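You operate a simulated robot arm through the tools that you are given. There is no shell and no other tool. Be economical: measure what you need, move in short steps, check, and stop when the job is done.

You run a simulated two-armed robot. Do the job below in one go: nothing can be reset, and whatever is moved stays where it is left.

## Task
Pick up the tub that says "W-539" from the shelf under the mixing bench with one hand, pass it to the other hand and put it on the top of the control cabinet. Set down upright: tub.

It is judged by the outcome, as a careful person would: the job done as asked, and still so three seconds after it is handed in. It fails if anything else is knocked over, pushed out of place, dropped, spilled or broken.

## Robot
Two 7-joint arms with three-finger grippers on one trunk, on a base that drives. Base frame: it is fixed to the floor where the robot stands at the start and does not move with it; the origin is under the middle of the robot, x ahead of it, y to its left, z up; the surface under the hand at the start is at about z = 800. Lengths are in mm, angles in degrees, forces in N, time in s.
The left shoulder is at the start at [80, 126, 1146], the right one opposite. With the tool pointing down near the work surface each hand reaches from about 360 to 840 mm from the robot's upright axis, wherever it stands, measured 20 degrees to its own side. Places, roughly: top of the control cabinet [400, -1200, 1500]. Payload 2.94 kg a hand.
The TCP of each hand is the grasp point between the finger pads, 30 mm short of the fingertips. In the tool frame z runs along the fingers and y along their closing line. Largest opening 128 mm; the body of the gripper starts 93 mm behind the TCP.
Orientation is that of the tool frame in the base frame, as a unit quaternion [x, y, z, w]. With the fingers straight down and closing along the base's y, the tool's x points along the base's -x, its y along +y and its z along -z.

## Interface
- The arms move only by the tool play_rows. It takes "left_targets", "right_targets" or both (then of equal length, played together; a hand with none holds still); each is one flat list of numbers, 7 for each row, row after row: the shift along the tool's x, y, z in mm, then the turn, a rotation vector about the tool's x, y, z in degrees, then the opening, from 0 (shut) to 1 (fully open). In form: [tx, ty, tz, wx, wy, wz, claw, tx, ty, tz, wx, wy, wz, claw, ...]. A call has 1 to 20 rows; each row is the pose to reach, as a shift and turn from the pose commanded when the call began, along the tool's axes at that moment. A row lasts 0.2 s, in which the tool goes at most 50 mm and 8.6 degrees; a call with a longer step from one row to the next is refused whole, and so is a gripper value outside its range. A pose out of reach is approached as far as the arm can. The call stops where the force on the tool passes 40 N (or 10 N more than at its start, if that is more) or the arm is blocked; 0.2 s more then pass. The fingers move at their own pace and stop on an object; they squeeze with about 21 N. The grip force told is the motor's: it shows also when the fingers shut on nothing. Time passes only in rows, and 0.2 s behind the last, so rows that repeat a pose let the fingers close. The reply holds the time, the measured pose of the TCP, the force on the tool along the base axes, the opening and the grip force, in the units named above and with some noise, with the torque about the TCP (base axes, N m) and any sound that the robot's microphone picked up, and new pictures: "show" is both (left out), scene, wrist or none (wrist: the cameras of the hands that moved).
- Cameras (640 x 400 px; columns grow to the right, rows downward): "scene" is now at [162.7, -70.6, 1298]; the picture's right is [-0.85, -0.52, 0.00], its down [-0.36, 0.59, -0.72] and it looks along [0.38, -0.61, -0.69] (base axes); focal length 214 px, centre (320, 200). "left" rides on the left gripper at [69, 15, -120] in its tool frame; the picture's right is [-0.22, 0.98, 0.00], its down [-0.82, -0.18, -0.54] and it looks along [-0.53, -0.12, 0.84] (tool axes); focal length 251 px, centre (320, 200). "right" rides on the right gripper at [69, -15, -120] in its tool frame; the picture's right is [0.21, 0.98, 0.00], its down [-0.82, 0.18, -0.54] and it looks along [-0.53, 0.12, 0.84] (tool axes); focal length 251 px, centre (320, 200). There is no depth. A picture from a camera that has moved, and an enlarged one, comes with that camera's place and axes in the base frame and with its lens.
- slide_trunk(by): slides the trunk up (or, below 0, down) by that many mm; the arms and the scene camera ride with it, the base frame stays. It gives what a move gives, with no picture.
- drive_base(legs): drives the robot by 1 to 6 legs, each [ahead, left, turn to the left] in mm, mm and degrees, along the robot's own axes; the way and the turn of a leg run together, so that a leg with both is an arc; at most 1500 mm and 180 degrees a leg. The arms and the cameras ride along, it lands a little off, and it stops where it bumps. It gives what a move gives, and a new picture of the scene camera.
- aim_head(pan, tilt): turns the head with the scene camera to pan (to the left, within 80 degrees either way) and tilt (down, from -29 to 69), counted from straight ahead of the robot. It gives what a move gives, and a new picture of the scene camera.
- zoom(camera, box): a new picture of the part [left, top, right, bottom] of that camera's present view, enlarged. The clock stands still meanwhile.
- sign_off(): hands the job in; it is judged then, once.

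Work in short steps. Places have to be worked out from the pictures, the camera data and where the tool is seen: move nearer, look again, correct. Check each grasp and each placing, and mend what went wrong. You have 120 turns and 260 pictures in all, those below and enlarged ones among them. Open the grippers and draw the arms clear of the work before you hand the job in, unless the task says otherwise; then end with one line.

The tools are called after "Call:" as name(argument=value, ...) on one line, values as JSON. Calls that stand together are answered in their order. play_rows: Moves the arms, as the interface text tells. Its arguments: {"type":"object","properties":{"left_targets":{"type":"array","items":{"type":"number"}},"right_targets":{"type":"array","items":{"type":"number"}},"show":{"type":"string","enum":["both","scene","wrist","none"]}},"required":[]} The other tools are called the same way: slide_trunk (by) slides the trunk up or down; drive_base (legs) drives the base; aim_head (pan, tilt) turns the head that bears the scene camera; zoom (camera, box) takes an enlarged picture of a part of a camera's view; sign_off () hands the job in.

At the start:

```text
time_s: 0.0
left_tool_pos: [566.9, 27.1, 1000.6]
left_tool_rot: [-0.001, 1.0, 0.0, 0.0]
left_wrist_force: [1.6, -0.1, 0.1]
left_torque: [0.01, 0.02, -0.04]
left_width: 128.0
left_grasp_force: 0.0
right_tool_pos: [442.5, -510.7, 1150.3]
right_tool_rot: [0.0, 1.0, 0.0, 0.0]
right_wrist_force: [-0.5, 0.4, 0.4]
right_torque: [0.02, -0.01, 0.02]
right_width: 128.2
right_grasp_force: 0.3
trunk travel left (down, up): [-363.0, 184.0]
robot x, y, heading: [3.6, -2.0, 0.0]
head pan, tilt: [-58.4, 43.9]
```

scene: 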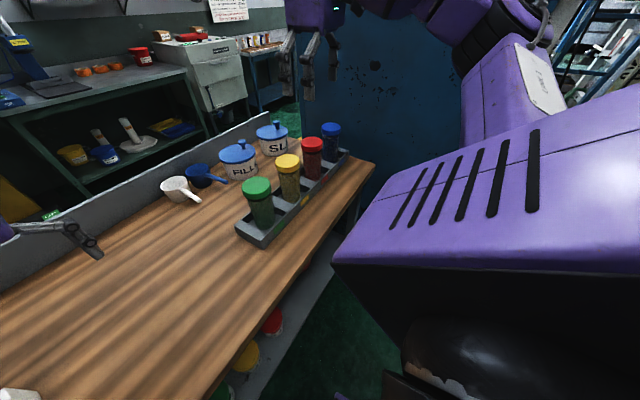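
right: 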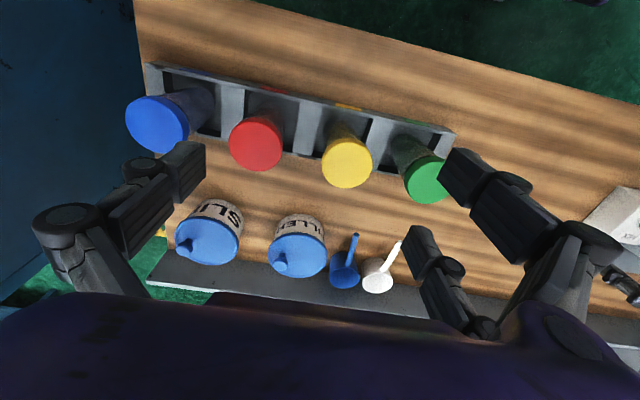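
left: 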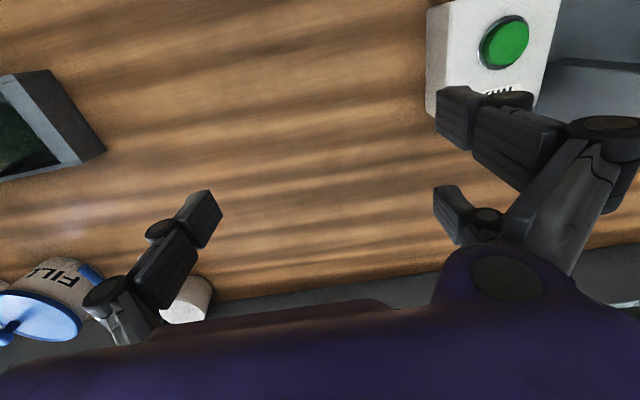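

The bench before me has coloured tubs under its near edge. I'll look straight ahead and down first to see the scene.

Call:
aim_head(pan=0, tilt=60)

Call:
aim_head(pan=0, tilt=15)

Call:
aim_head(pan=-75, tilt=5)

Call:
aim_head(pan=75, tilt=20)

```text
time_s: 1.3
left_tool_pos: [566.2, 28.1, 1000.4]
left_tool_rot: [0.0, 1.0, 0.0, 0.0]
left_wrist_force: [0.0, -0.1, 0.3]
left_torque: [0.03, 0.02, 0.02]
left_width: 128.2
left_grasp_force: 0.0
right_tool_pos: [443.6, -511.1, 1150.7]
right_tool_rot: [0.0, 1.0, 0.0, -0.001]
right_wrist_force: [0.5, 0.4, -0.2]
right_torque: [-0.02, -0.01, 0.02]
right_width: 128.2
right_grasp_force: 0.2
trunk travel left (down, up): [-363.0, 184.0]
robot x, y, heading: [1.6, 2.6, 0.1]
head pan, tilt: [0.0, 60.0]
camera scene: at [178.5, -52.1, 1291.2], right [-0.66, -0.75, 0.0], down [-0.57, 0.49, -0.66], along [0.5, -0.43, -0.75], focal length 214 px, centre (320, 200)
```

scene: 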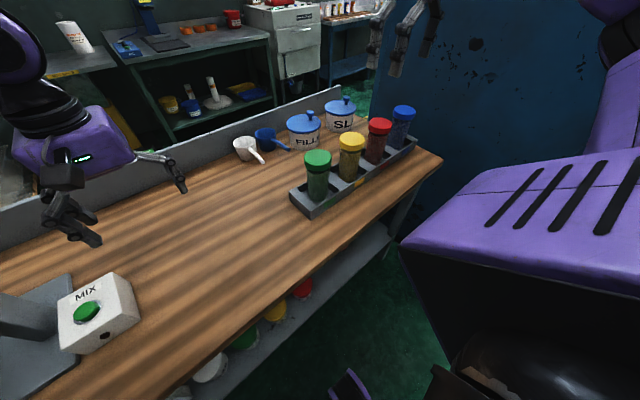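

```text
time_s: 2.4
left_tool_pos: [565.7, 27.3, 1001.2]
left_tool_rot: [0.0, 1.0, 0.0, -0.001]
left_wrist_force: [0.3, -0.3, -0.5]
left_torque: [0.02, 0.02, 0.0]
left_width: 128.0
left_grasp_force: 0.1
right_tool_pos: [442.5, -510.5, 1150.6]
right_tool_rot: [0.0, 1.0, 0.0, 0.002]
right_wrist_force: [-0.3, 0.8, -0.3]
right_torque: [0.02, 0.01, 0.02]
right_width: 127.8
right_grasp_force: 0.1
trunk travel left (down, up): [-363.0, 184.0]
robot x, y, heading: [-0.2, 3.1, 0.0]
head pan, tilt: [0.0, 15.0]
camera scene: at [213.0, -0.9, 1343.1], right [0.0, -1.0, 0.0], down [-0.26, 0.0, -0.97], along [0.97, 0.0, -0.26], focal length 214 px, centre (320, 200)
```

scene: 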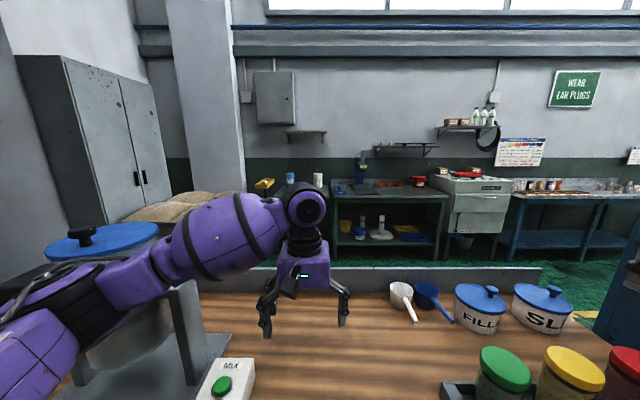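

```text
time_s: 3.9
left_tool_pos: [565.8, 27.6, 1000.7]
left_tool_rot: [-0.002, 1.0, -0.001, 0.0]
left_wrist_force: [-0.5, 0.3, -0.1]
left_torque: [0.04, -0.01, 0.01]
left_width: 127.9
left_grasp_force: 0.0
right_tool_pos: [443.5, -511.4, 1151.4]
right_tool_rot: [0.0, 1.0, 0.0, 0.0]
right_wrist_force: [-0.6, 0.8, 0.7]
right_torque: [0.0, 0.01, 0.0]
right_width: 127.9
right_grasp_force: 0.1
trunk travel left (down, up): [-363.0, 184.0]
robot x, y, heading: [-0.2, -1.5, -0.1]
head pan, tilt: [-75.0, 5.0]
camera scene: at [143.5, -89.3, 1359.4], right [-0.97, -0.26, 0.0], down [-0.02, 0.08, -1.0], along [0.26, -0.96, -0.09], focal length 214 px, centre (320, 200)
```

scene: 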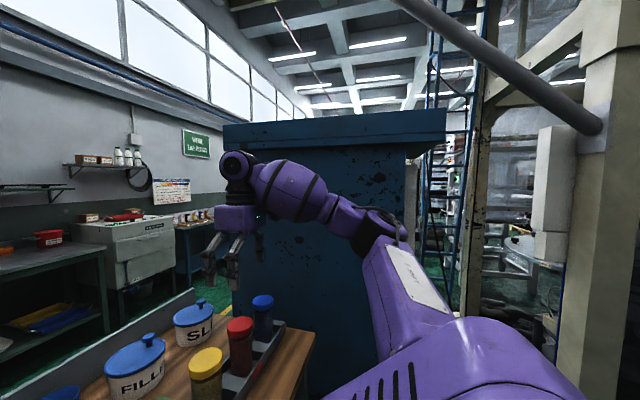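

```text
time_s: 6.2
left_tool_pos: [567.1, 27.1, 999.4]
left_tool_rot: [-0.001, 1.0, 0.0, 0.0]
left_wrist_force: [-0.1, 0.1, -0.1]
left_torque: [-0.03, 0.02, -0.01]
left_width: 128.2
left_grasp_force: 0.1
right_tool_pos: [441.5, -510.7, 1149.1]
right_tool_rot: [0.001, 1.0, 0.0, 0.0]
right_wrist_force: [0.5, -0.4, 0.0]
right_torque: [0.01, 0.0, 0.0]
right_width: 127.9
right_grasp_force: 0.1
trunk travel left (down, up): [-363.0, 184.0]
robot x, y, heading: [-0.4, -3.7, -0.0]
head pan, tilt: [75.0, 20.0]
camera scene: at [143.8, 89.3, 1335.1], right [0.97, -0.26, 0.0], down [-0.09, -0.33, -0.94], along [0.24, 0.91, -0.34], focal length 214 px, centre (320, 200)
```

scene: 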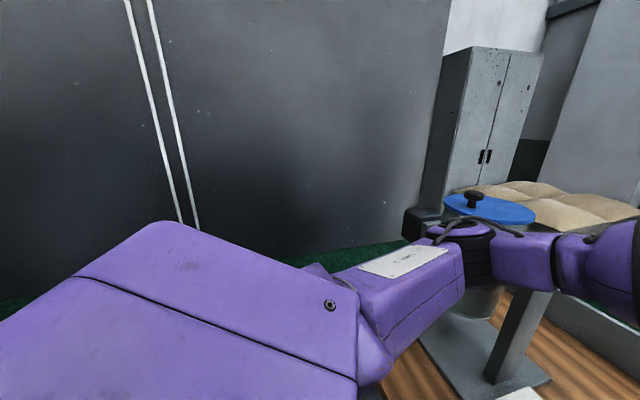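

The bench with the MIX button is the mixing bench; tubs are on its lower shelf. Look straight down ahead to locate bench edge and tubs.

Call:
aim_head(pan=0, tilt=69)

Call:
aim_head(pan=0, tilt=68.5)

Call:
aim_head(pan=-80, tilt=40)

Call:
aim_head(pan=-80, tilt=39)

```text
time_s: 7.7
left_tool_pos: [565.8, 26.7, 999.5]
left_tool_rot: [-0.001, 1.0, 0.0, 0.0]
left_wrist_force: [-0.5, -0.4, 0.6]
left_torque: [0.05, 0.0, 0.0]
left_width: 128.0
left_grasp_force: 0.1
right_tool_pos: [443.9, -509.6, 1150.8]
right_tool_rot: [0.0, 1.0, 0.0, 0.0]
right_wrist_force: [0.1, 0.0, -0.4]
right_torque: [-0.01, -0.02, -0.02]
right_width: 128.1
right_grasp_force: 0.0
trunk travel left (down, up): [-363.0, 184.0]
robot x, y, heading: [-0.2, -1.3, 0.2]
head pan, tilt: [0.0, 68.8]
camera scene: at [175.6, -0.6, 1267.6], right [0.0, -1.0, 0.0], down [-0.93, 0.0, -0.36], along [0.36, 0.0, -0.93], focal length 214 px, centre (320, 200)
```

scene: 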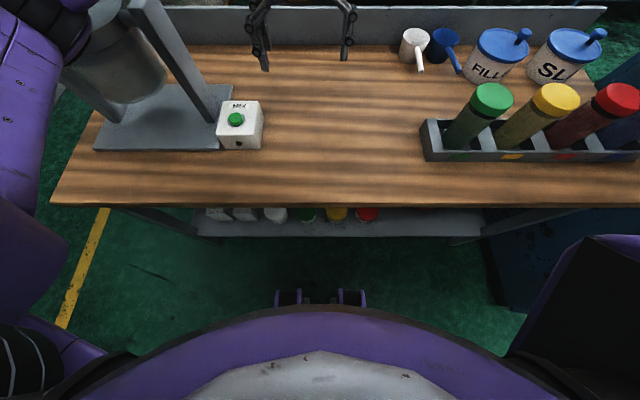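

```text
time_s: 8.3
left_tool_pos: [567.0, 28.0, 999.0]
left_tool_rot: [0.0, 1.0, 0.0, -0.001]
left_wrist_force: [-0.2, 1.3, 0.4]
left_torque: [0.04, 0.02, -0.02]
left_width: 127.9
left_grasp_force: 0.1
right_tool_pos: [442.8, -510.4, 1148.8]
right_tool_rot: [0.0, 1.0, -0.001, 0.0]
right_wrist_force: [-0.3, 0.2, -0.5]
right_torque: [0.03, 0.0, 0.0]
right_width: 127.7
right_grasp_force: 0.1
trunk travel left (down, up): [-363.0, 184.0]
robot x, y, heading: [0.2, -0.6, -0.0]
head pan, tilt: [0.0, 68.5]
camera scene: at [175.9, -0.6, 1267.8], right [0.0, -1.0, 0.0], down [-0.93, 0.0, -0.37], along [0.37, 0.0, -0.93], focal length 214 px, centre (320, 200)
```

scene: 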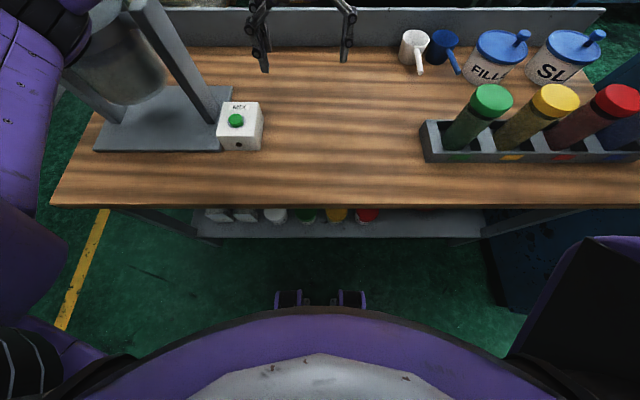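

```text
time_s: 9.8
left_tool_pos: [566.4, 27.5, 1000.2]
left_tool_rot: [-0.001, 1.0, 0.0, 0.001]
left_wrist_force: [-0.4, -0.5, 0.0]
left_torque: [-0.01, 0.0, -0.02]
left_width: 128.0
left_grasp_force: 0.0
right_tool_pos: [443.8, -511.3, 1151.5]
right_tool_rot: [0.0, 1.0, 0.0, 0.001]
right_wrist_force: [0.4, -0.3, -0.2]
right_torque: [0.05, 0.0, -0.01]
right_width: 127.9
right_grasp_force: 0.0
trunk travel left (down, up): [-363.0, 184.0]
robot x, y, heading: [2.1, 2.6, -0.1]
head pan, tilt: [-80.0, 40.0]
camera scene: at [193.9, -45.7, 1308.1], right [-0.52, -0.85, 0.0], down [-0.52, 0.31, -0.8], along [0.68, -0.41, -0.6], focal length 214 px, centre (320, 200)
```

scene: 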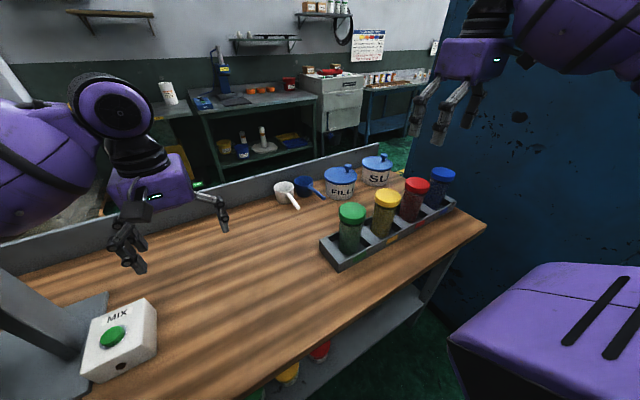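

```text
time_s: 10.4
left_tool_pos: [566.4, 28.1, 999.6]
left_tool_rot: [0.0, 1.0, 0.001, -0.001]
left_wrist_force: [0.3, 0.4, 0.2]
left_torque: [0.05, 0.0, -0.01]
left_width: 128.1
left_grasp_force: 0.1
right_tool_pos: [444.7, -510.2, 1149.8]
right_tool_rot: [0.0, 1.0, 0.0, 0.0]
right_wrist_force: [-0.4, -1.0, 0.2]
right_torque: [0.02, 0.03, -0.02]
right_width: 128.0
right_grasp_force: 0.1
trunk travel left (down, up): [-363.0, 184.0]
robot x, y, heading: [-0.6, -1.0, -0.2]
head pan, tilt: [-80.0, 39.0]
camera scene: at [193.9, -46.9, 1309.7], right [-0.53, -0.85, 0.0], down [-0.5, 0.31, -0.81], along [0.69, -0.43, -0.59], focal length 214 px, centre (320, 200)
```

scene: 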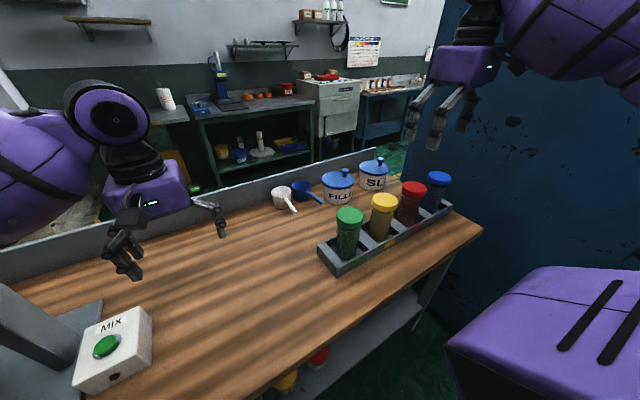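

Bench front edge is about x=350, z=800, tubs in a row at the shelf's front. I'll back off to look underneath.

Call:
drive_base(legs=[[-350, 0, 0]])

Call:
aim_head(pan=0, tilt=50)

Call:
slide_trunk(by=-300)

Call:
aim_head(pan=0, tilt=45)

```text
time_s: 12.7
left_tool_pos: [222.1, 29.1, 999.7]
left_tool_rot: [-0.003, 1.0, 0.0, 0.0]
left_wrist_force: [-0.3, 0.8, -0.2]
left_torque: [0.01, -0.04, 0.0]
left_width: 128.1
left_grasp_force: 0.0
right_tool_pos: [102.2, -509.4, 1150.2]
right_tool_rot: [-0.002, 1.0, 0.0, 0.001]
right_wrist_force: [-0.1, 0.3, 0.1]
right_torque: [0.0, 0.02, 0.02]
right_width: 127.7
right_grasp_force: 0.0
trunk travel left (down, up): [-363.0, 184.0]
robot x, y, heading: [-344.2, -1.3, 0.5]
head pan, tilt: [-80.0, 39.0]
camera scene: at [-149.9, -47.4, 1310.4], right [-0.53, -0.85, 0.0], down [-0.49, 0.31, -0.81], along [0.69, -0.43, -0.58], focal length 214 px, centre (320, 200)
```

scene: 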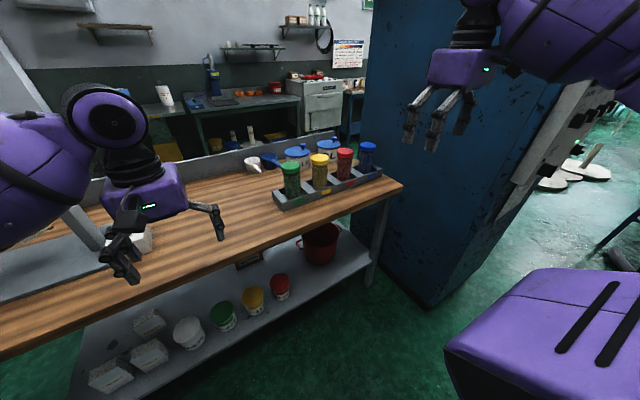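

```text
time_s: 14.2
left_tool_pos: [222.2, 29.4, 1000.2]
left_tool_rot: [-0.004, 1.0, 0.0, 0.001]
left_wrist_force: [-0.4, 0.2, 0.3]
left_torque: [0.02, 0.0, -0.01]
left_width: 127.9
left_grasp_force: 0.0
right_tool_pos: [102.0, -509.5, 1150.1]
right_tool_rot: [-0.002, 1.0, 0.0, 0.0]
right_wrist_force: [-0.4, 0.1, -0.6]
right_torque: [0.0, 0.01, -0.03]
right_width: 128.1
right_grasp_force: 0.2
trunk travel left (down, up): [-363.0, 184.0]
robot x, y, heading: [-345.2, -0.2, 0.3]
head pan, tilt: [0.0, 50.0]
camera scene: at [-147.2, -0.5, 1289.5], right [0.0, -1.0, 0.0], down [-0.77, 0.0, -0.64], along [0.64, 0.0, -0.77], focal length 214 px, centre (320, 200)
```

scene: 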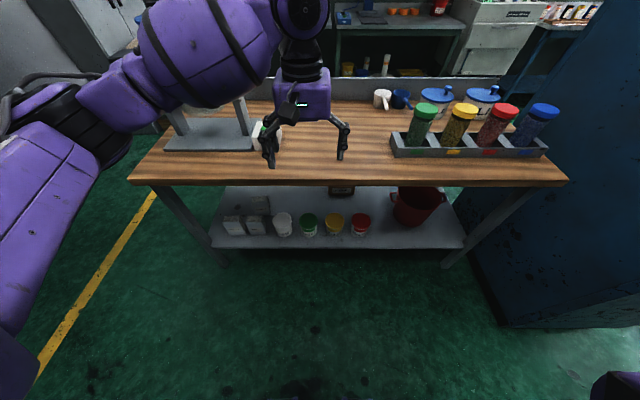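

```text
time_s: 17.2
left_tool_pos: [222.0, 29.2, 701.8]
left_tool_rot: [-0.003, 1.0, 0.001, 0.0]
left_wrist_force: [-0.6, 0.1, 0.2]
left_torque: [-0.01, -0.03, -0.02]
left_width: 127.7
left_grasp_force: 0.0
right_tool_pos: [101.5, -509.1, 850.6]
right_tool_rot: [-0.003, 1.0, 0.0, 0.002]
right_wrist_force: [0.4, -0.1, 0.7]
right_torque: [0.03, -0.02, -0.02]
right_width: 128.0
right_grasp_force: 0.1
trunk travel left (down, up): [-63.0, 484.0]
robot x, y, heading: [-342.0, -4.8, 0.1]
head pan, tilt: [0.0, 50.0]
```

```text
time_s: 17.9
left_tool_pos: [222.2, 29.5, 699.8]
left_tool_rot: [-0.003, 1.0, 0.0, -0.001]
left_wrist_force: [0.2, -0.5, 0.2]
left_torque: [0.02, 0.0, 0.0]
left_width: 127.9
left_grasp_force: 0.0
right_tool_pos: [100.5, -508.9, 850.3]
right_tool_rot: [-0.003, 1.0, 0.0, 0.001]
right_wrist_force: [1.1, -0.4, 0.1]
right_torque: [0.02, 0.02, 0.01]
right_width: 128.1
right_grasp_force: 0.0
trunk travel left (down, up): [-63.0, 484.0]
robot x, y, heading: [-345.3, -2.3, 0.4]
head pan, tilt: [0.0, 45.0]
camera scene: at [-44.4, 0.0, 973.5], right [0.0, -1.0, 0.0], down [-0.71, 0.0, -0.71], along [0.71, 0.0, -0.71], focal length 214 px, centre (320, 200)
```

scene: 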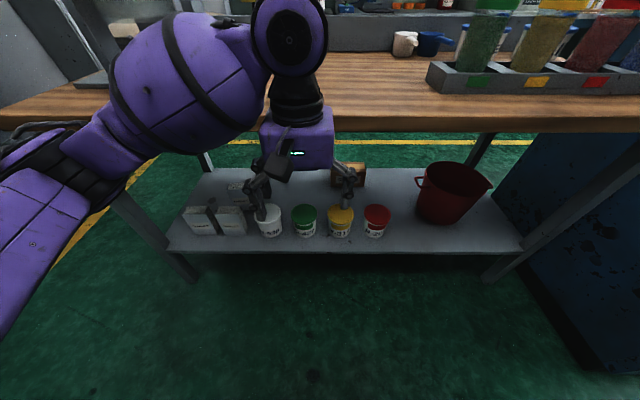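

Tubs stand in a row: white, green, yellow, red. Zoom to read labels.

Call:
zoom(camera="scene", box=[240, 180, 400, 280])

Call:
zoom(camera="left", box=[0, 0, 640, 400])

```text
4.00 times, centred on (320, 230) of scene
camera zoom: at [-44.4, 0.0, 973.5], right [0.0, -1.0, 0.0], down [-0.71, 0.0, -0.71], along [0.71, 0.0, -0.71], focal length 858 px, centre (320, 80)
```

zoom: 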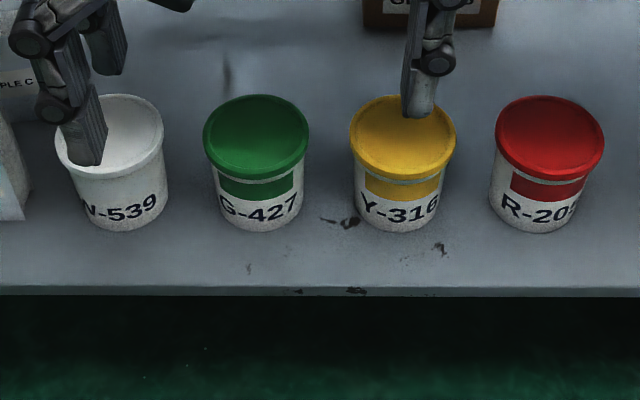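

```text
1.00 times, centred on (320, 200) of left (not enlarged: the box is as wide or as high as the picture)
camera zoom: at [154.0, 44.5, 821.0], right [0.21, 0.98, 0.0], down [0.82, -0.18, 0.54], along [0.53, -0.11, -0.84], focal length 251 px, centre (320, 200)
```

zoom: 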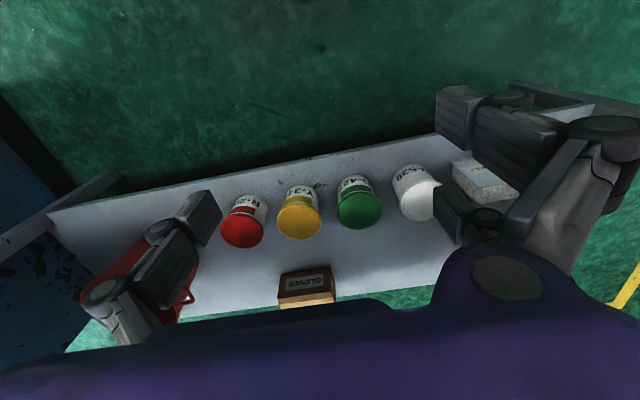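

W-539 is the white-lidded tub, estimated lid top at [502, 201, 352], ~104 wide, shelf z≈260. Plan: the left hand grips it pitched ~55° down from the front; the right later takes it from the side. First lower the trunk fully and pitch the left hand.

Call:
slide_trunk(by=-60)

Call:
play_rows(left_targets=[-5, 23, 27, 0, -5, 0, 1, -10, 46, 54, 0, -10, 0, 1, -16, 69, 81, 0, -15, 0, 1, -22, 92, 108, 0, -20, 0, 1, -27, 115, 135, 0, -25, 0, 1, -32, 138, 161, 0, -30, 0, 1, -38, 161, 188, 0, -35, 0, 1, -38, 161, 188, 0, -35, 0, 1], show="both")

```text
time_s: 18.9
left_tool_pos: [221.9, 29.8, 639.7]
left_tool_rot: [-0.004, 1.0, 0.0, 0.0]
left_wrist_force: [0.2, -0.4, 1.9]
left_torque: [-0.02, 0.0, 0.0]
left_width: 127.8
left_grasp_force: 0.0
right_tool_pos: [102.1, -508.2, 790.6]
right_tool_rot: [-0.003, 1.0, 0.0, 0.001]
right_wrist_force: [0.0, 0.3, 0.9]
right_torque: [0.0, -0.01, 0.04]
right_width: 128.0
right_grasp_force: 0.1
trunk travel left (down, up): [-3.0, 544.0]
robot x, y, heading: [-342.8, 0.8, 0.2]
head pan, tilt: [0.0, 45.0]
```

```text
time_s: 20.7
left_tool_pos: [259.5, 193.3, 453.2]
left_tool_rot: [-0.002, 0.954, 0.001, 0.3]
left_wrist_force: [0.3, 0.3, -1.0]
left_torque: [0.01, 0.01, 0.0]
left_width: 128.0
left_grasp_force: 0.0
right_tool_pos: [101.4, -508.4, 790.2]
right_tool_rot: [-0.002, 1.0, 0.0, 0.0]
right_wrist_force: [0.6, 0.2, 0.1]
right_torque: [-0.04, -0.01, 0.01]
right_width: 128.1
right_grasp_force: 0.0
trunk travel left (down, up): [-3.0, 544.0]
robot x, y, heading: [-345.5, 2.2, 0.5]
head pan, tilt: [0.0, 45.0]
camera scene: at [-32.4, 0.1, 926.6], right [0.0, -1.0, 0.0], down [-0.71, 0.0, -0.71], along [0.71, 0.0, -0.71], focal length 214 px, centre (320, 200)
camera left: at [134.5, 207.4, 512.2], right [0.17, 0.98, 0.12], down [0.36, -0.18, 0.91], along [0.92, -0.11, -0.39], focal length 251 px, centre (320, 200)
```

scene: 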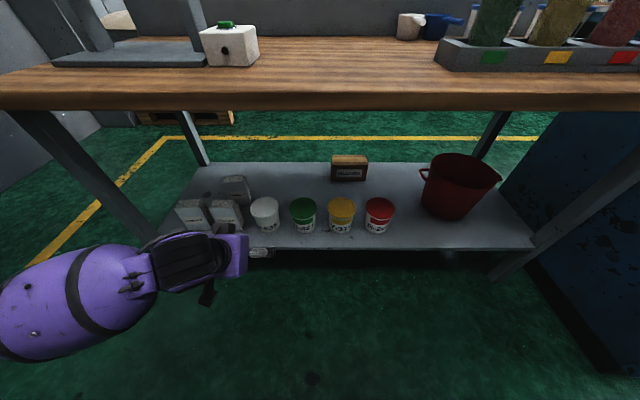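
left: 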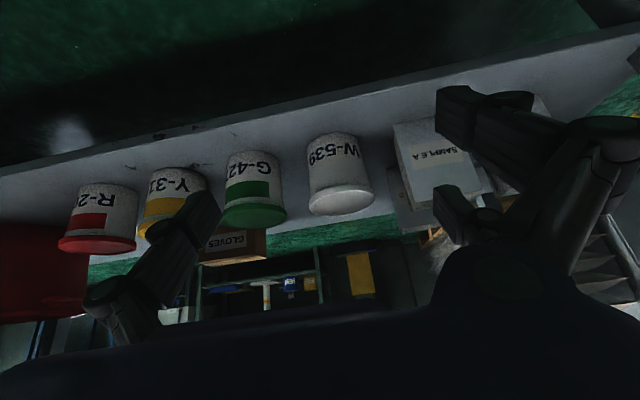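

The tub is in both views; I enlarge both for accurate triangulation.

Call:
zoom(camera="scene", box=[200, 160, 360, 260])

Call:
zoom(camera="left", box=[260, 110, 420, 230])

```text
4.00 times, centred on (280, 210) of scene
camera zoom: at [-32.4, 0.1, 926.6], right [0.0, -1.0, 0.0], down [-0.71, 0.0, -0.71], along [0.71, 0.0, -0.71], focal length 858 px, centre (480, 160)
```

zoom: 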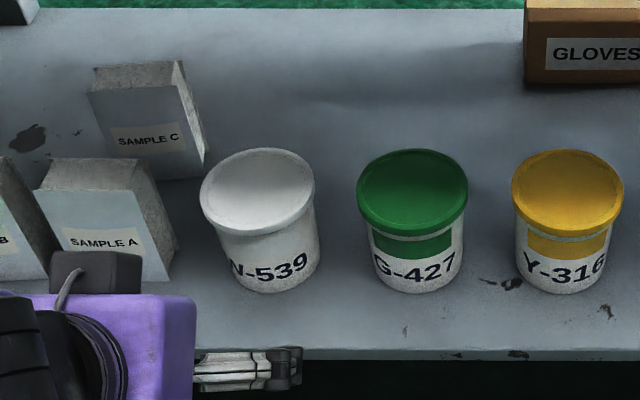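

```text
3.33 times, centred on (340, 170) of left
camera zoom: at [134.5, 207.4, 512.2], right [0.17, 0.98, 0.12], down [0.36, -0.18, 0.91], along [0.92, -0.11, -0.39], focal length 838 px, centre (253, 300)
```

zoom: 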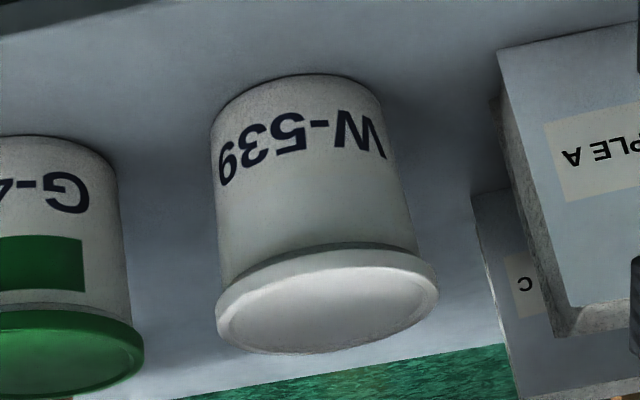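

Refined: tub centre ≈[491, 198], lid top z≈371, shelf ≈282, box A's right face y≈288. I drive forward 145 with the left hand low and in front.

Call:
drive_base(legs=[[145, 0, 0]])

Call:
zoom(camera="left", box=[0, 0, 640, 400])

```text
time_s: 22.0
left_tool_pos: [404.7, 192.7, 451.9]
left_tool_rot: [-0.002, 0.954, 0.001, 0.3]
left_wrist_force: [-1.1, -0.6, 0.2]
left_torque: [-0.01, -0.01, 0.01]
left_width: 127.8
left_grasp_force: 0.1
right_tool_pos: [246.4, -508.2, 790.6]
right_tool_rot: [-0.002, 1.0, 0.0, 0.001]
right_wrist_force: [0.1, -0.4, -0.6]
right_torque: [0.0, 0.04, -0.03]
right_width: 128.0
right_grasp_force: 0.0
trunk travel left (down, up): [-3.0, 544.0]
robot x, y, heading: [-198.9, 3.7, 0.1]
head pan, tilt: [0.0, 45.0]
camera scene: at [112.5, 0.4, 926.5], right [0.0, -1.0, 0.0], down [-0.71, 0.0, -0.71], along [0.71, 0.0, -0.71], focal length 214 px, centre (320, 200)
```

scene: 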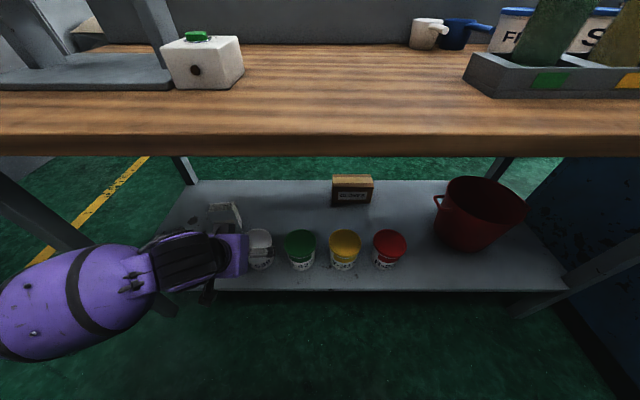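

```text
1.00 times, centred on (320, 200) of left (not enlarged: the box is as wide or as high as the picture)
camera zoom: at [279.4, 207.2, 512.2], right [0.17, 0.98, 0.12], down [0.36, -0.18, 0.91], along [0.92, -0.11, -0.39], focal length 251 px, centre (320, 200)
```

zoom: 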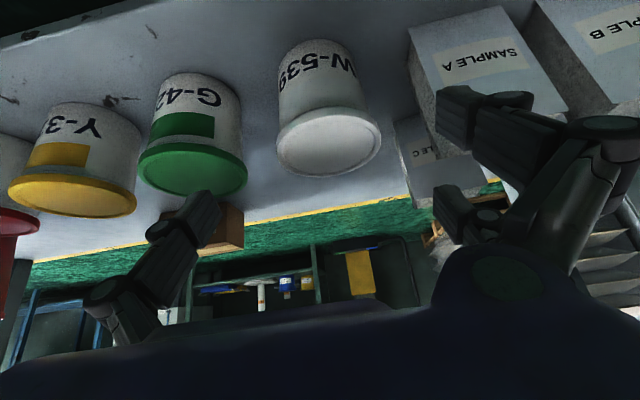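

The fingers look like more than two prongs; let me look at the right gripper closely to understand hand geometry.

Call:
aim_head(pan=-75, tilt=15)

Call:
zoom(camera="right", box=[0, 0, 640, 400])

```text
time_s: 23.5
left_tool_pos: [404.6, 192.3, 453.0]
left_tool_rot: [-0.002, 0.954, 0.001, 0.3]
left_wrist_force: [-0.9, 0.2, 0.3]
left_torque: [0.03, 0.01, -0.04]
left_width: 128.1
left_grasp_force: 0.0
right_tool_pos: [244.8, -509.4, 789.8]
right_tool_rot: [-0.002, 1.0, 0.0, 0.0]
right_wrist_force: [-0.7, -0.8, 0.7]
right_torque: [0.0, -0.01, 0.01]
right_width: 127.9
right_grasp_force: 0.1
trunk travel left (down, up): [-3.0, 544.0]
robot x, y, heading: [-197.9, -1.7, 0.2]
head pan, tilt: [-75.0, 15.0]
camera scene: at [55.5, -90.1, 973.4], right [-0.96, -0.26, 0.0], down [-0.07, 0.25, -0.97], along [0.25, -0.93, -0.26], focal length 214 px, centre (320, 200)
```

scene: 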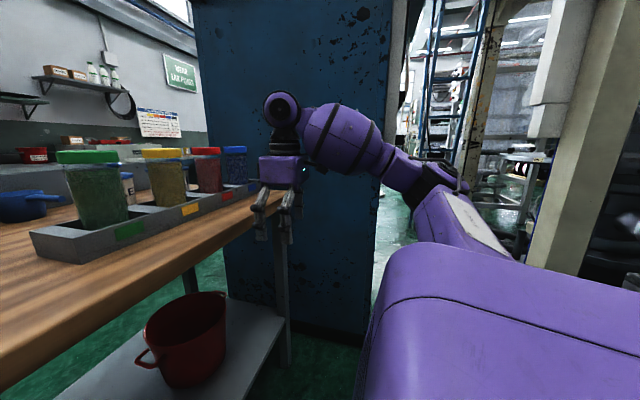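

```text
1.00 times, centred on (320, 200) of right (not enlarged: the box is as wide or as high as the picture)
camera zoom: at [176.1, -524.2, 910.0], right [-0.22, 0.98, 0.0], down [0.82, 0.18, 0.54], along [0.53, 0.12, -0.84], focal length 251 px, centre (320, 200)
```

zoom: 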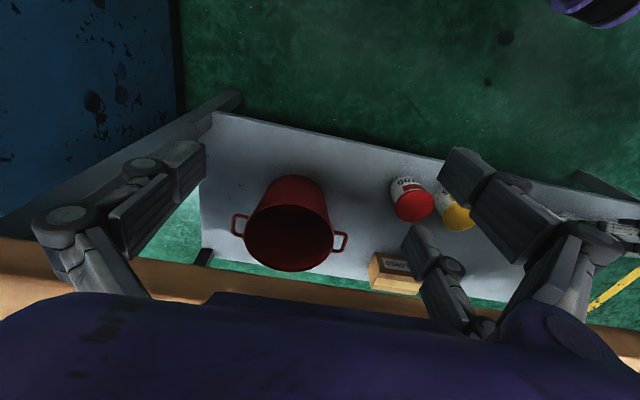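

Call:
zoom(camera="scene", box=[220, 80, 348, 260])

```text
2.22 times, centred on (284, 170) of scene
camera zoom: at [55.5, -90.1, 973.4], right [-0.96, -0.26, 0.0], down [-0.07, 0.25, -0.97], along [0.25, -0.93, -0.26], focal length 477 px, centre (400, 267)
```

zoom: 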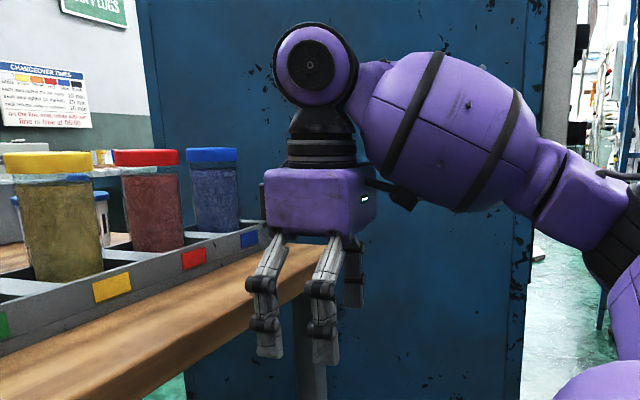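

The hand has three prongs (two on +y). I'll approach along the finger direction with 115 mm opening, stopping just above the lid to check alignment.

Call:
play_rows(left_targets=[-1, 3, 25, 0, 0, 0, 0.9, -3, 5.5, 50, 0, 0, 0, 0.9, -3, 5.5, 50, 0, 0, 0, 0.9], show="wrist")

Call:
aim_head(pan=0, tilt=45)

```text
time_s: 24.3
left_tool_pos: [436.0, 198.2, 413.1]
left_tool_rot: [-0.003, 0.954, 0.001, 0.301]
left_wrist_force: [-0.8, 0.3, 0.0]
left_torque: [-0.01, 0.01, 0.01]
left_width: 115.2
left_grasp_force: 0.1
right_tool_pos: [246.0, -508.9, 789.9]
right_tool_rot: [-0.002, 1.0, 0.0, 0.0]
right_wrist_force: [0.1, 0.2, -0.3]
right_torque: [0.01, 0.0, -0.02]
right_width: 127.9
right_grasp_force: 0.0
trunk travel left (down, up): [-3.0, 544.0]
robot x, y, heading: [-193.9, -0.1, 0.3]
head pan, tilt: [-75.0, 15.0]
camera left: at [311.4, 212.6, 472.6], right [0.17, 0.98, 0.12], down [0.36, -0.18, 0.91], along [0.92, -0.11, -0.39], focal length 251 px, centre (320, 200)
```

left: 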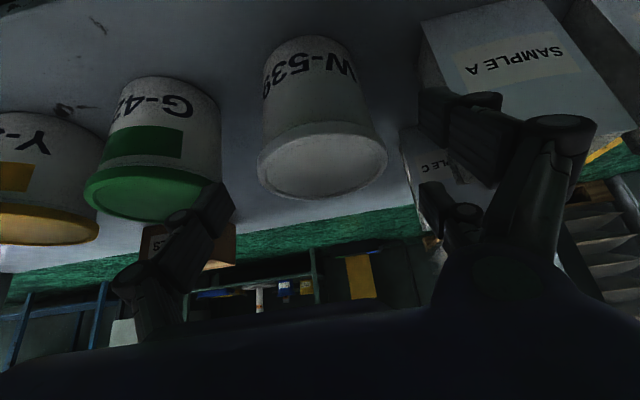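

```text
time_s: 25.8
left_tool_pos: [436.7, 198.1, 412.1]
left_tool_rot: [-0.002, 0.954, 0.001, 0.301]
left_wrist_force: [0.3, 0.5, -0.6]
left_torque: [0.0, -0.01, -0.01]
left_width: 115.0
left_grasp_force: 0.1
right_tool_pos: [245.3, -508.8, 790.5]
right_tool_rot: [-0.001, 1.0, -0.001, 0.001]
right_wrist_force: [0.4, -0.4, -0.5]
right_torque: [-0.01, 0.0, 0.0]
right_width: 128.1
right_grasp_force: 0.0
trunk travel left (down, up): [-3.0, 544.0]
robot x, y, heading: [-196.9, -5.6, 0.5]
head pan, tilt: [0.0, 45.0]
camera scene: at [112.2, 0.3, 926.6], right [0.0, -1.0, 0.0], down [-0.71, 0.0, -0.71], along [0.71, 0.0, -0.71], focal length 214 px, centre (320, 200)
```

scene: 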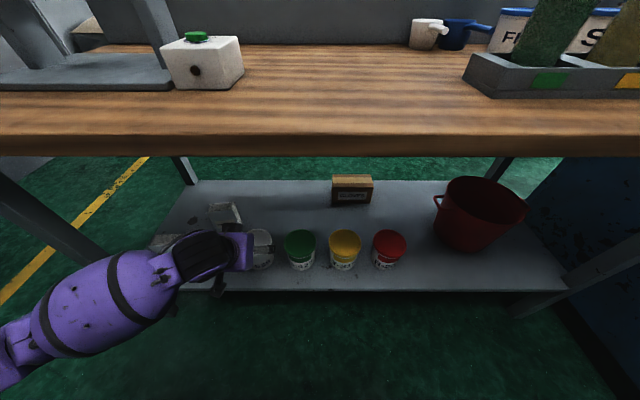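

Alignment is good (tub ≈[483, 198]). Advance the rest of the way slowly.

Call:
play_rows(left_targets=[1, 0, 15, 0, 0, 0, 0.9, 2, 0, 30, 0, 0, 0, 0.9, 2, 0, 45, 0, 0, 0, 0.9, 3, 0, 60, 0, 0, 0, 0.9], show="wrist")

```text
time_s: 26.8
left_tool_pos: [465.3, 199.3, 363.2]
left_tool_rot: [-0.002, 0.954, 0.0, 0.3]
left_wrist_force: [-0.4, 0.3, -0.6]
left_torque: [-0.02, 0.0, 0.0]
left_width: 115.2
left_grasp_force: 0.1
right_tool_pos: [245.9, -508.9, 790.0]
right_tool_rot: [-0.002, 1.0, 0.001, 0.0]
right_wrist_force: [0.5, -0.6, 0.3]
right_torque: [0.01, -0.03, 0.0]
right_width: 127.8
right_grasp_force: 0.0
trunk travel left (down, up): [-3.0, 544.0]
robot x, y, heading: [-198.2, -0.2, 0.0]
head pan, tilt: [0.0, 45.0]
camera left: at [340.8, 214.2, 422.4], right [0.17, 0.98, 0.12], down [0.36, -0.18, 0.91], along [0.92, -0.11, -0.39], focal length 251 px, centre (320, 200)
```

left: 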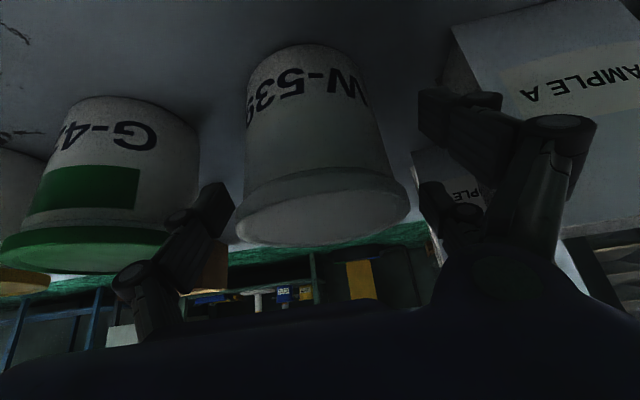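

Still clear on both sides; go the remaining 26 mm and close.

Call:
play_rows(left_targets=[0, -1, 13, 0, 0, 0, 0.9, 0, -1, 26, 0, 0, 0, 0.9, 0, -1, 26, 0, 0, 0, 0.9], show="wrist")

Call:
zoom(camera="scene", box=[180, 200, 340, 300])

```text
time_s: 27.6
left_tool_pos: [481.6, 196.6, 342.2]
left_tool_rot: [-0.003, 0.954, 0.001, 0.301]
left_wrist_force: [0.1, -0.1, -1.0]
left_torque: [-0.03, -0.02, 0.01]
left_width: 115.2
left_grasp_force: 0.0
right_tool_pos: [246.0, -509.6, 789.7]
right_tool_rot: [-0.002, 1.0, 0.0, 0.001]
right_wrist_force: [0.6, -0.4, -0.3]
right_torque: [-0.02, -0.03, -0.01]
right_width: 128.1
right_grasp_force: 0.0
trunk travel left (down, up): [-3.0, 544.0]
robot x, y, heading: [-201.0, -0.3, 0.1]
head pan, tilt: [0.0, 45.0]
camera left: at [357.7, 211.8, 401.9], right [0.17, 0.98, 0.12], down [0.36, -0.18, 0.91], along [0.92, -0.11, -0.39], focal length 251 px, centre (320, 200)
```

left: 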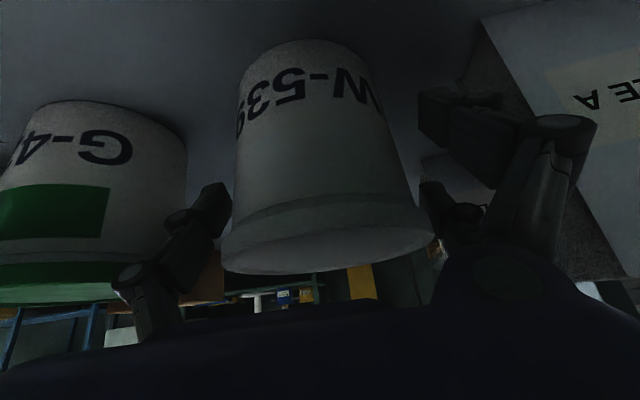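

```text
4.00 times, centred on (260, 250) of scene
camera zoom: at [112.2, 0.4, 926.6], right [0.0, -1.0, 0.0], down [-0.71, 0.0, -0.71], along [0.71, 0.0, -0.71], focal length 858 px, centre (560, 0)
```

zoom: 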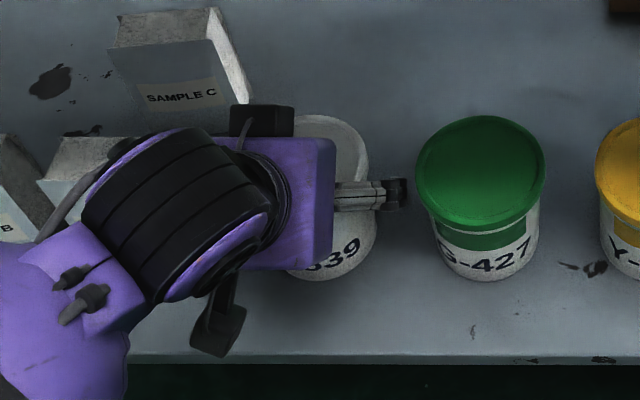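

Hand straddles the tub well at mid-upper body. Close the left gripper.

Call:
play_rows(left_targets=[-2, 0, 3, 0, 0, 0, 0.75, -2, 0, 3, 0, 0, 0, 0.5, -2, 0, 3, 0, 0, 0, 0.3, -2, 0, 3, 0, 0, 0, 0.3, -2, 0, 3, 0, 0, 0, 0.3], show="wrist")

```text
time_s: 28.8
left_tool_pos: [485.8, 197.3, 341.0]
left_tool_rot: [-0.002, 0.954, 0.001, 0.3]
left_wrist_force: [0.1, -2.5, 2.6]
left_torque: [-0.45, 0.06, -0.03]
left_width: 93.8
left_grasp_force: 20.8
right_tool_pos: [245.7, -508.8, 789.6]
right_tool_rot: [-0.002, 1.0, -0.001, 0.001]
right_wrist_force: [-0.4, -0.1, -0.4]
right_torque: [-0.02, -0.02, 0.01]
right_width: 128.1
right_grasp_force: 0.1
trunk travel left (down, up): [-3.0, 544.0]
robot x, y, heading: [-201.8, 2.1, 0.2]
head pan, tilt: [0.0, 45.0]
camera left: at [360.3, 211.7, 400.7], right [0.17, 0.98, 0.12], down [0.36, -0.18, 0.91], along [0.92, -0.11, -0.39], focal length 251 px, centre (320, 200)
```

left: 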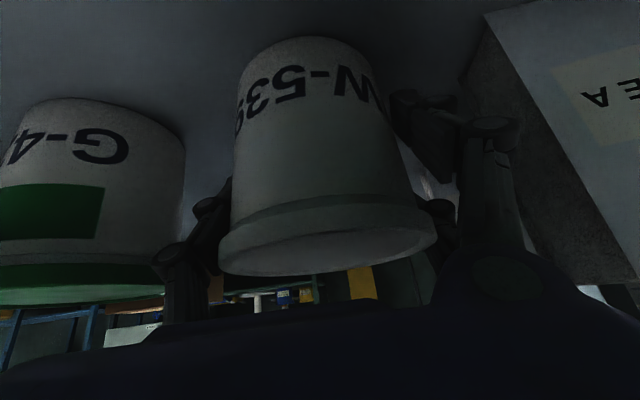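

Gripped at 93.8 mm with ~21 N. Lift 45 mm straight up and check.

Call:
play_rows(left_targets=[-6, 0, -8, 0, 0, 0, 0.3, -12, 0, -16, 0, 0, 0, 0.3, -18, 0, -25, 0, 0, 0, 0.3, -26, 0, -37, 0, 0, 0, 0.3, -26, 0, -37, 0, 0, 0, 0.3], show="both")

```text
time_s: 30.0
left_tool_pos: [484.9, 197.2, 383.6]
left_tool_rot: [-0.003, 0.954, 0.0, 0.299]
left_wrist_force: [0.4, 0.7, -4.4]
left_torque: [-0.02, -0.04, -0.02]
left_width: 93.5
left_grasp_force: 21.5
right_tool_pos: [245.9, -509.6, 790.0]
right_tool_rot: [-0.001, 1.0, 0.0, 0.0]
right_wrist_force: [-0.5, 0.0, -0.6]
right_torque: [0.0, 0.0, -0.01]
right_width: 128.0
right_grasp_force: 0.0
trunk travel left (down, up): [-3.0, 544.0]
robot x, y, heading: [-201.7, 0.8, 0.1]
head pan, tilt: [0.0, 45.0]
camera scene: at [112.5, 0.4, 926.5], right [0.0, -1.0, 0.0], down [-0.71, 0.0, -0.71], along [0.71, 0.0, -0.71], focal length 214 px, centre (320, 200)
camera left: at [360.4, 211.2, 443.4], right [0.17, 0.98, 0.12], down [0.37, -0.18, 0.91], along [0.92, -0.11, -0.39], focal length 251 px, centre (320, 200)
```

scene: 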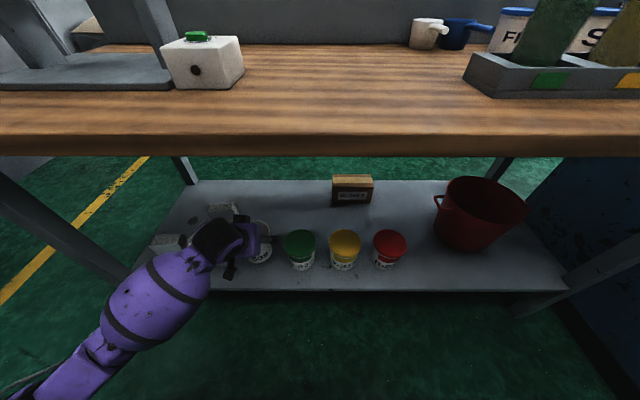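
left: 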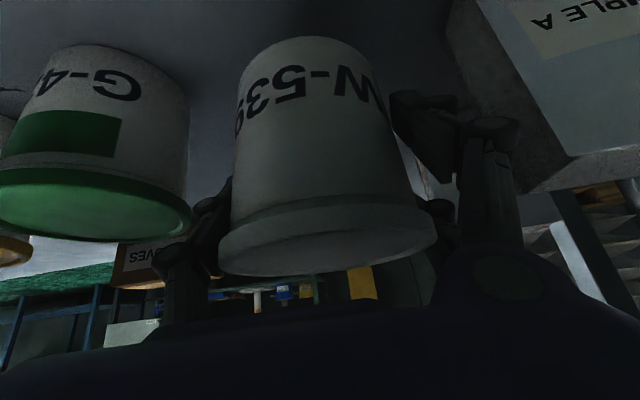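

Tub is lifted upright, neighbours undisturbed. Withdraw straight back with the arm 150 mm, then drive back.

Call:
play_rows(left_targets=[20, 0, -14, 0, 0, 0, 0.3, 41, 0, -29, 0, 0, 0, 0.3, 62, 0, -43, 0, 0, 0, 0.3, 82, 0, -57, 0, 0, 0, 0.3, 103, 0, -72, 0, 0, 0, 0.3, 123, 0, -86, 0, 0, 0, 0.3], show="none")

Call:
drive_base(legs=[[-200, 0, 0]])

```text
time_s: 31.4
left_tool_pos: [335.3, 199.3, 384.1]
left_tool_rot: [-0.003, 0.954, 0.001, 0.3]
left_wrist_force: [-0.4, 0.9, -4.4]
left_torque: [0.01, 0.0, 0.01]
left_width: 93.5
left_grasp_force: 20.8
right_tool_pos: [245.8, -509.3, 790.4]
right_tool_rot: [-0.001, 1.0, 0.0, 0.001]
right_wrist_force: [0.2, -0.6, -0.4]
right_torque: [-0.02, -0.01, -0.02]
right_width: 127.9
right_grasp_force: 0.0
trunk travel left (down, up): [-3.0, 544.0]
robot x, y, heading: [-197.4, 2.0, 0.3]
head pan, tilt: [0.0, 45.0]
```

```text
time_s: 33.0
left_tool_pos: [136.3, 196.7, 382.6]
left_tool_rot: [-0.001, 0.954, 0.0, 0.3]
left_wrist_force: [0.3, -0.1, -4.5]
left_torque: [-0.01, -0.01, 0.0]
left_width: 93.7
left_grasp_force: 20.9
right_tool_pos: [43.9, -511.2, 790.8]
right_tool_rot: [-0.001, 1.0, 0.0, 0.001]
right_wrist_force: [-0.9, -0.4, 0.3]
right_torque: [0.02, -0.02, 0.03]
right_width: 128.0
right_grasp_force: 0.1
trunk travel left (down, up): [-3.0, 544.0]
robot x, y, heading: [-397.0, -2.3, 0.2]
head pan, tilt: [0.0, 45.0]
camera scene: at [-89.2, -0.6, 926.6], right [0.0, -1.0, 0.0], down [-0.71, 0.0, -0.71], along [0.71, 0.0, -0.71], focal length 214 px, centre (320, 200)
```

scene: 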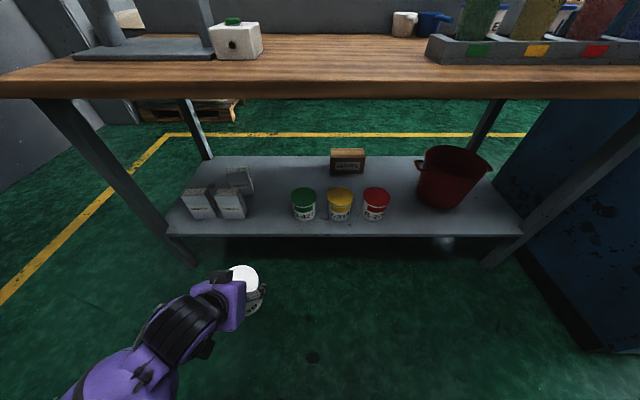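

The tub is clear of the bench and all others still stand. Now raise the trunk to working height and bring the left hand to the centre in front of the robot.

Call:
slide_trunk(by=363)

Call:
play_rows(left_targets=[-11, -24, -16, 0, 0, 0, 0.3, -22, -48, -32, 0, 0, 0, 0.3, -33, -71, -47, 0, 0, 0, 0.3, -44, -95, -63, 0, 0, 0, 0.3, -55, -119, -79, 0, 0, 0, 0.3, -66, -142, -95, 0, 0, 0, 0.3, -77, -166, -111, 0, 0, 0, 0.3, -88, -190, -126, 0, 0, 0, 0.3, -88, -190, -126, 0, 0, 0, 0.3], show="both")

```text
time_s: 36.5
left_tool_pos: [135.3, 196.9, 745.5]
left_tool_rot: [-0.002, 0.954, 0.0, 0.3]
left_wrist_force: [0.3, -0.1, -4.2]
left_torque: [-0.02, -0.01, -0.02]
left_width: 93.3
left_grasp_force: 21.4
right_tool_pos: [44.2, -509.5, 1153.7]
right_tool_rot: [-0.001, 1.0, 0.0, 0.0]
right_wrist_force: [0.1, -0.2, -0.3]
right_torque: [0.01, -0.04, 0.01]
right_width: 128.0
right_grasp_force: 0.0
trunk travel left (down, up): [-366.0, 181.0]
robot x, y, heading: [-405.7, 1.2, 0.1]
head pan, tilt: [0.0, 45.0]
```

```text
time_s: 38.5
left_tool_pos: [135.8, 7.1, 899.5]
left_tool_rot: [-0.002, 0.954, 0.0, 0.3]
left_wrist_force: [0.1, -0.3, -4.4]
left_torque: [-0.01, -0.04, 0.0]
left_width: 93.6
left_grasp_force: 20.7
right_tool_pos: [44.1, -510.1, 1152.5]
right_tool_rot: [-0.002, 1.0, 0.0, -0.001]
right_wrist_force: [0.2, -0.1, 0.5]
right_torque: [-0.04, -0.01, 0.0]
right_width: 127.9
right_grasp_force: 0.1
trunk travel left (down, up): [-366.0, 181.0]
robot x, y, heading: [-399.9, -1.6, 0.0]
head pan, tilt: [0.0, 45.0]
camera scene: at [-200.0, -0.2, 1299.3], right [0.0, -1.0, 0.0], down [-0.71, 0.0, -0.71], along [0.71, 0.0, -0.71], focal length 214 px, centre (320, 200)
camera left: at [11.5, 22.1, 959.5], right [0.17, 0.98, 0.12], down [0.37, -0.18, 0.91], along [0.92, -0.11, -0.39], focal length 251 px, centre (320, 200)
```

scene: 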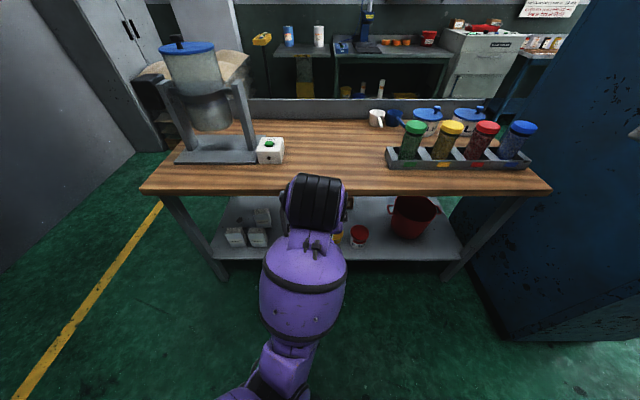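
left: 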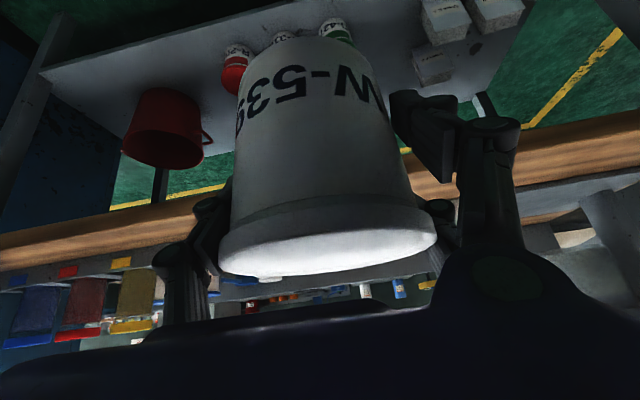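

Left hand is in place holding the tub at about [137, 7], bottom z≈840. Now turn the right hand: yaw first (−90° about vertical), shifting it to y≈-380.

Call:
play_rows(right_targets=[0, 11, 0, 0, 0, 7.5, 1, 0, 22, 0, 0, 0, 15, 1, 0, 33, 0, 0, 0, 22.5, 1, 0, 44, 0, 0, 0, 30, 1, 0, 55, 0, 0, 0, 37.5, 1, 0, 66, 0, 0, 0, 45, 1, 0, 77, 0, 0, 0, 52.5, 1, 0, 88, 0, 0, 0, 60, 1, 0, 99, 0, 0, 0, 67.5, 1, 0, 110, 0, 0, 0, 75, 1, 0, 120, 0, 0, 0, 82.5, 1, 0, 130, 0, 0, 0, 90, 1, 0, 130, 0, 0, 0, 90, 1], show="none")

```text
time_s: 41.3
left_tool_pos: [136.2, 6.5, 900.0]
left_tool_rot: [-0.002, 0.954, 0.0, 0.3]
left_wrist_force: [0.2, 0.4, -4.8]
left_torque: [-0.04, -0.03, -0.01]
left_width: 93.8
left_grasp_force: 21.1
right_tool_pos: [44.6, -381.3, 1152.9]
right_tool_rot: [0.707, 0.708, 0.0, -0.001]
right_wrist_force: [-0.8, -0.1, 0.9]
right_torque: [0.01, 0.01, 0.0]
right_width: 128.2
right_grasp_force: 0.0
trunk travel left (down, up): [-366.0, 181.0]
robot x, y, heading: [-400.8, -0.1, -0.1]
head pan, tilt: [0.0, 45.0]
```

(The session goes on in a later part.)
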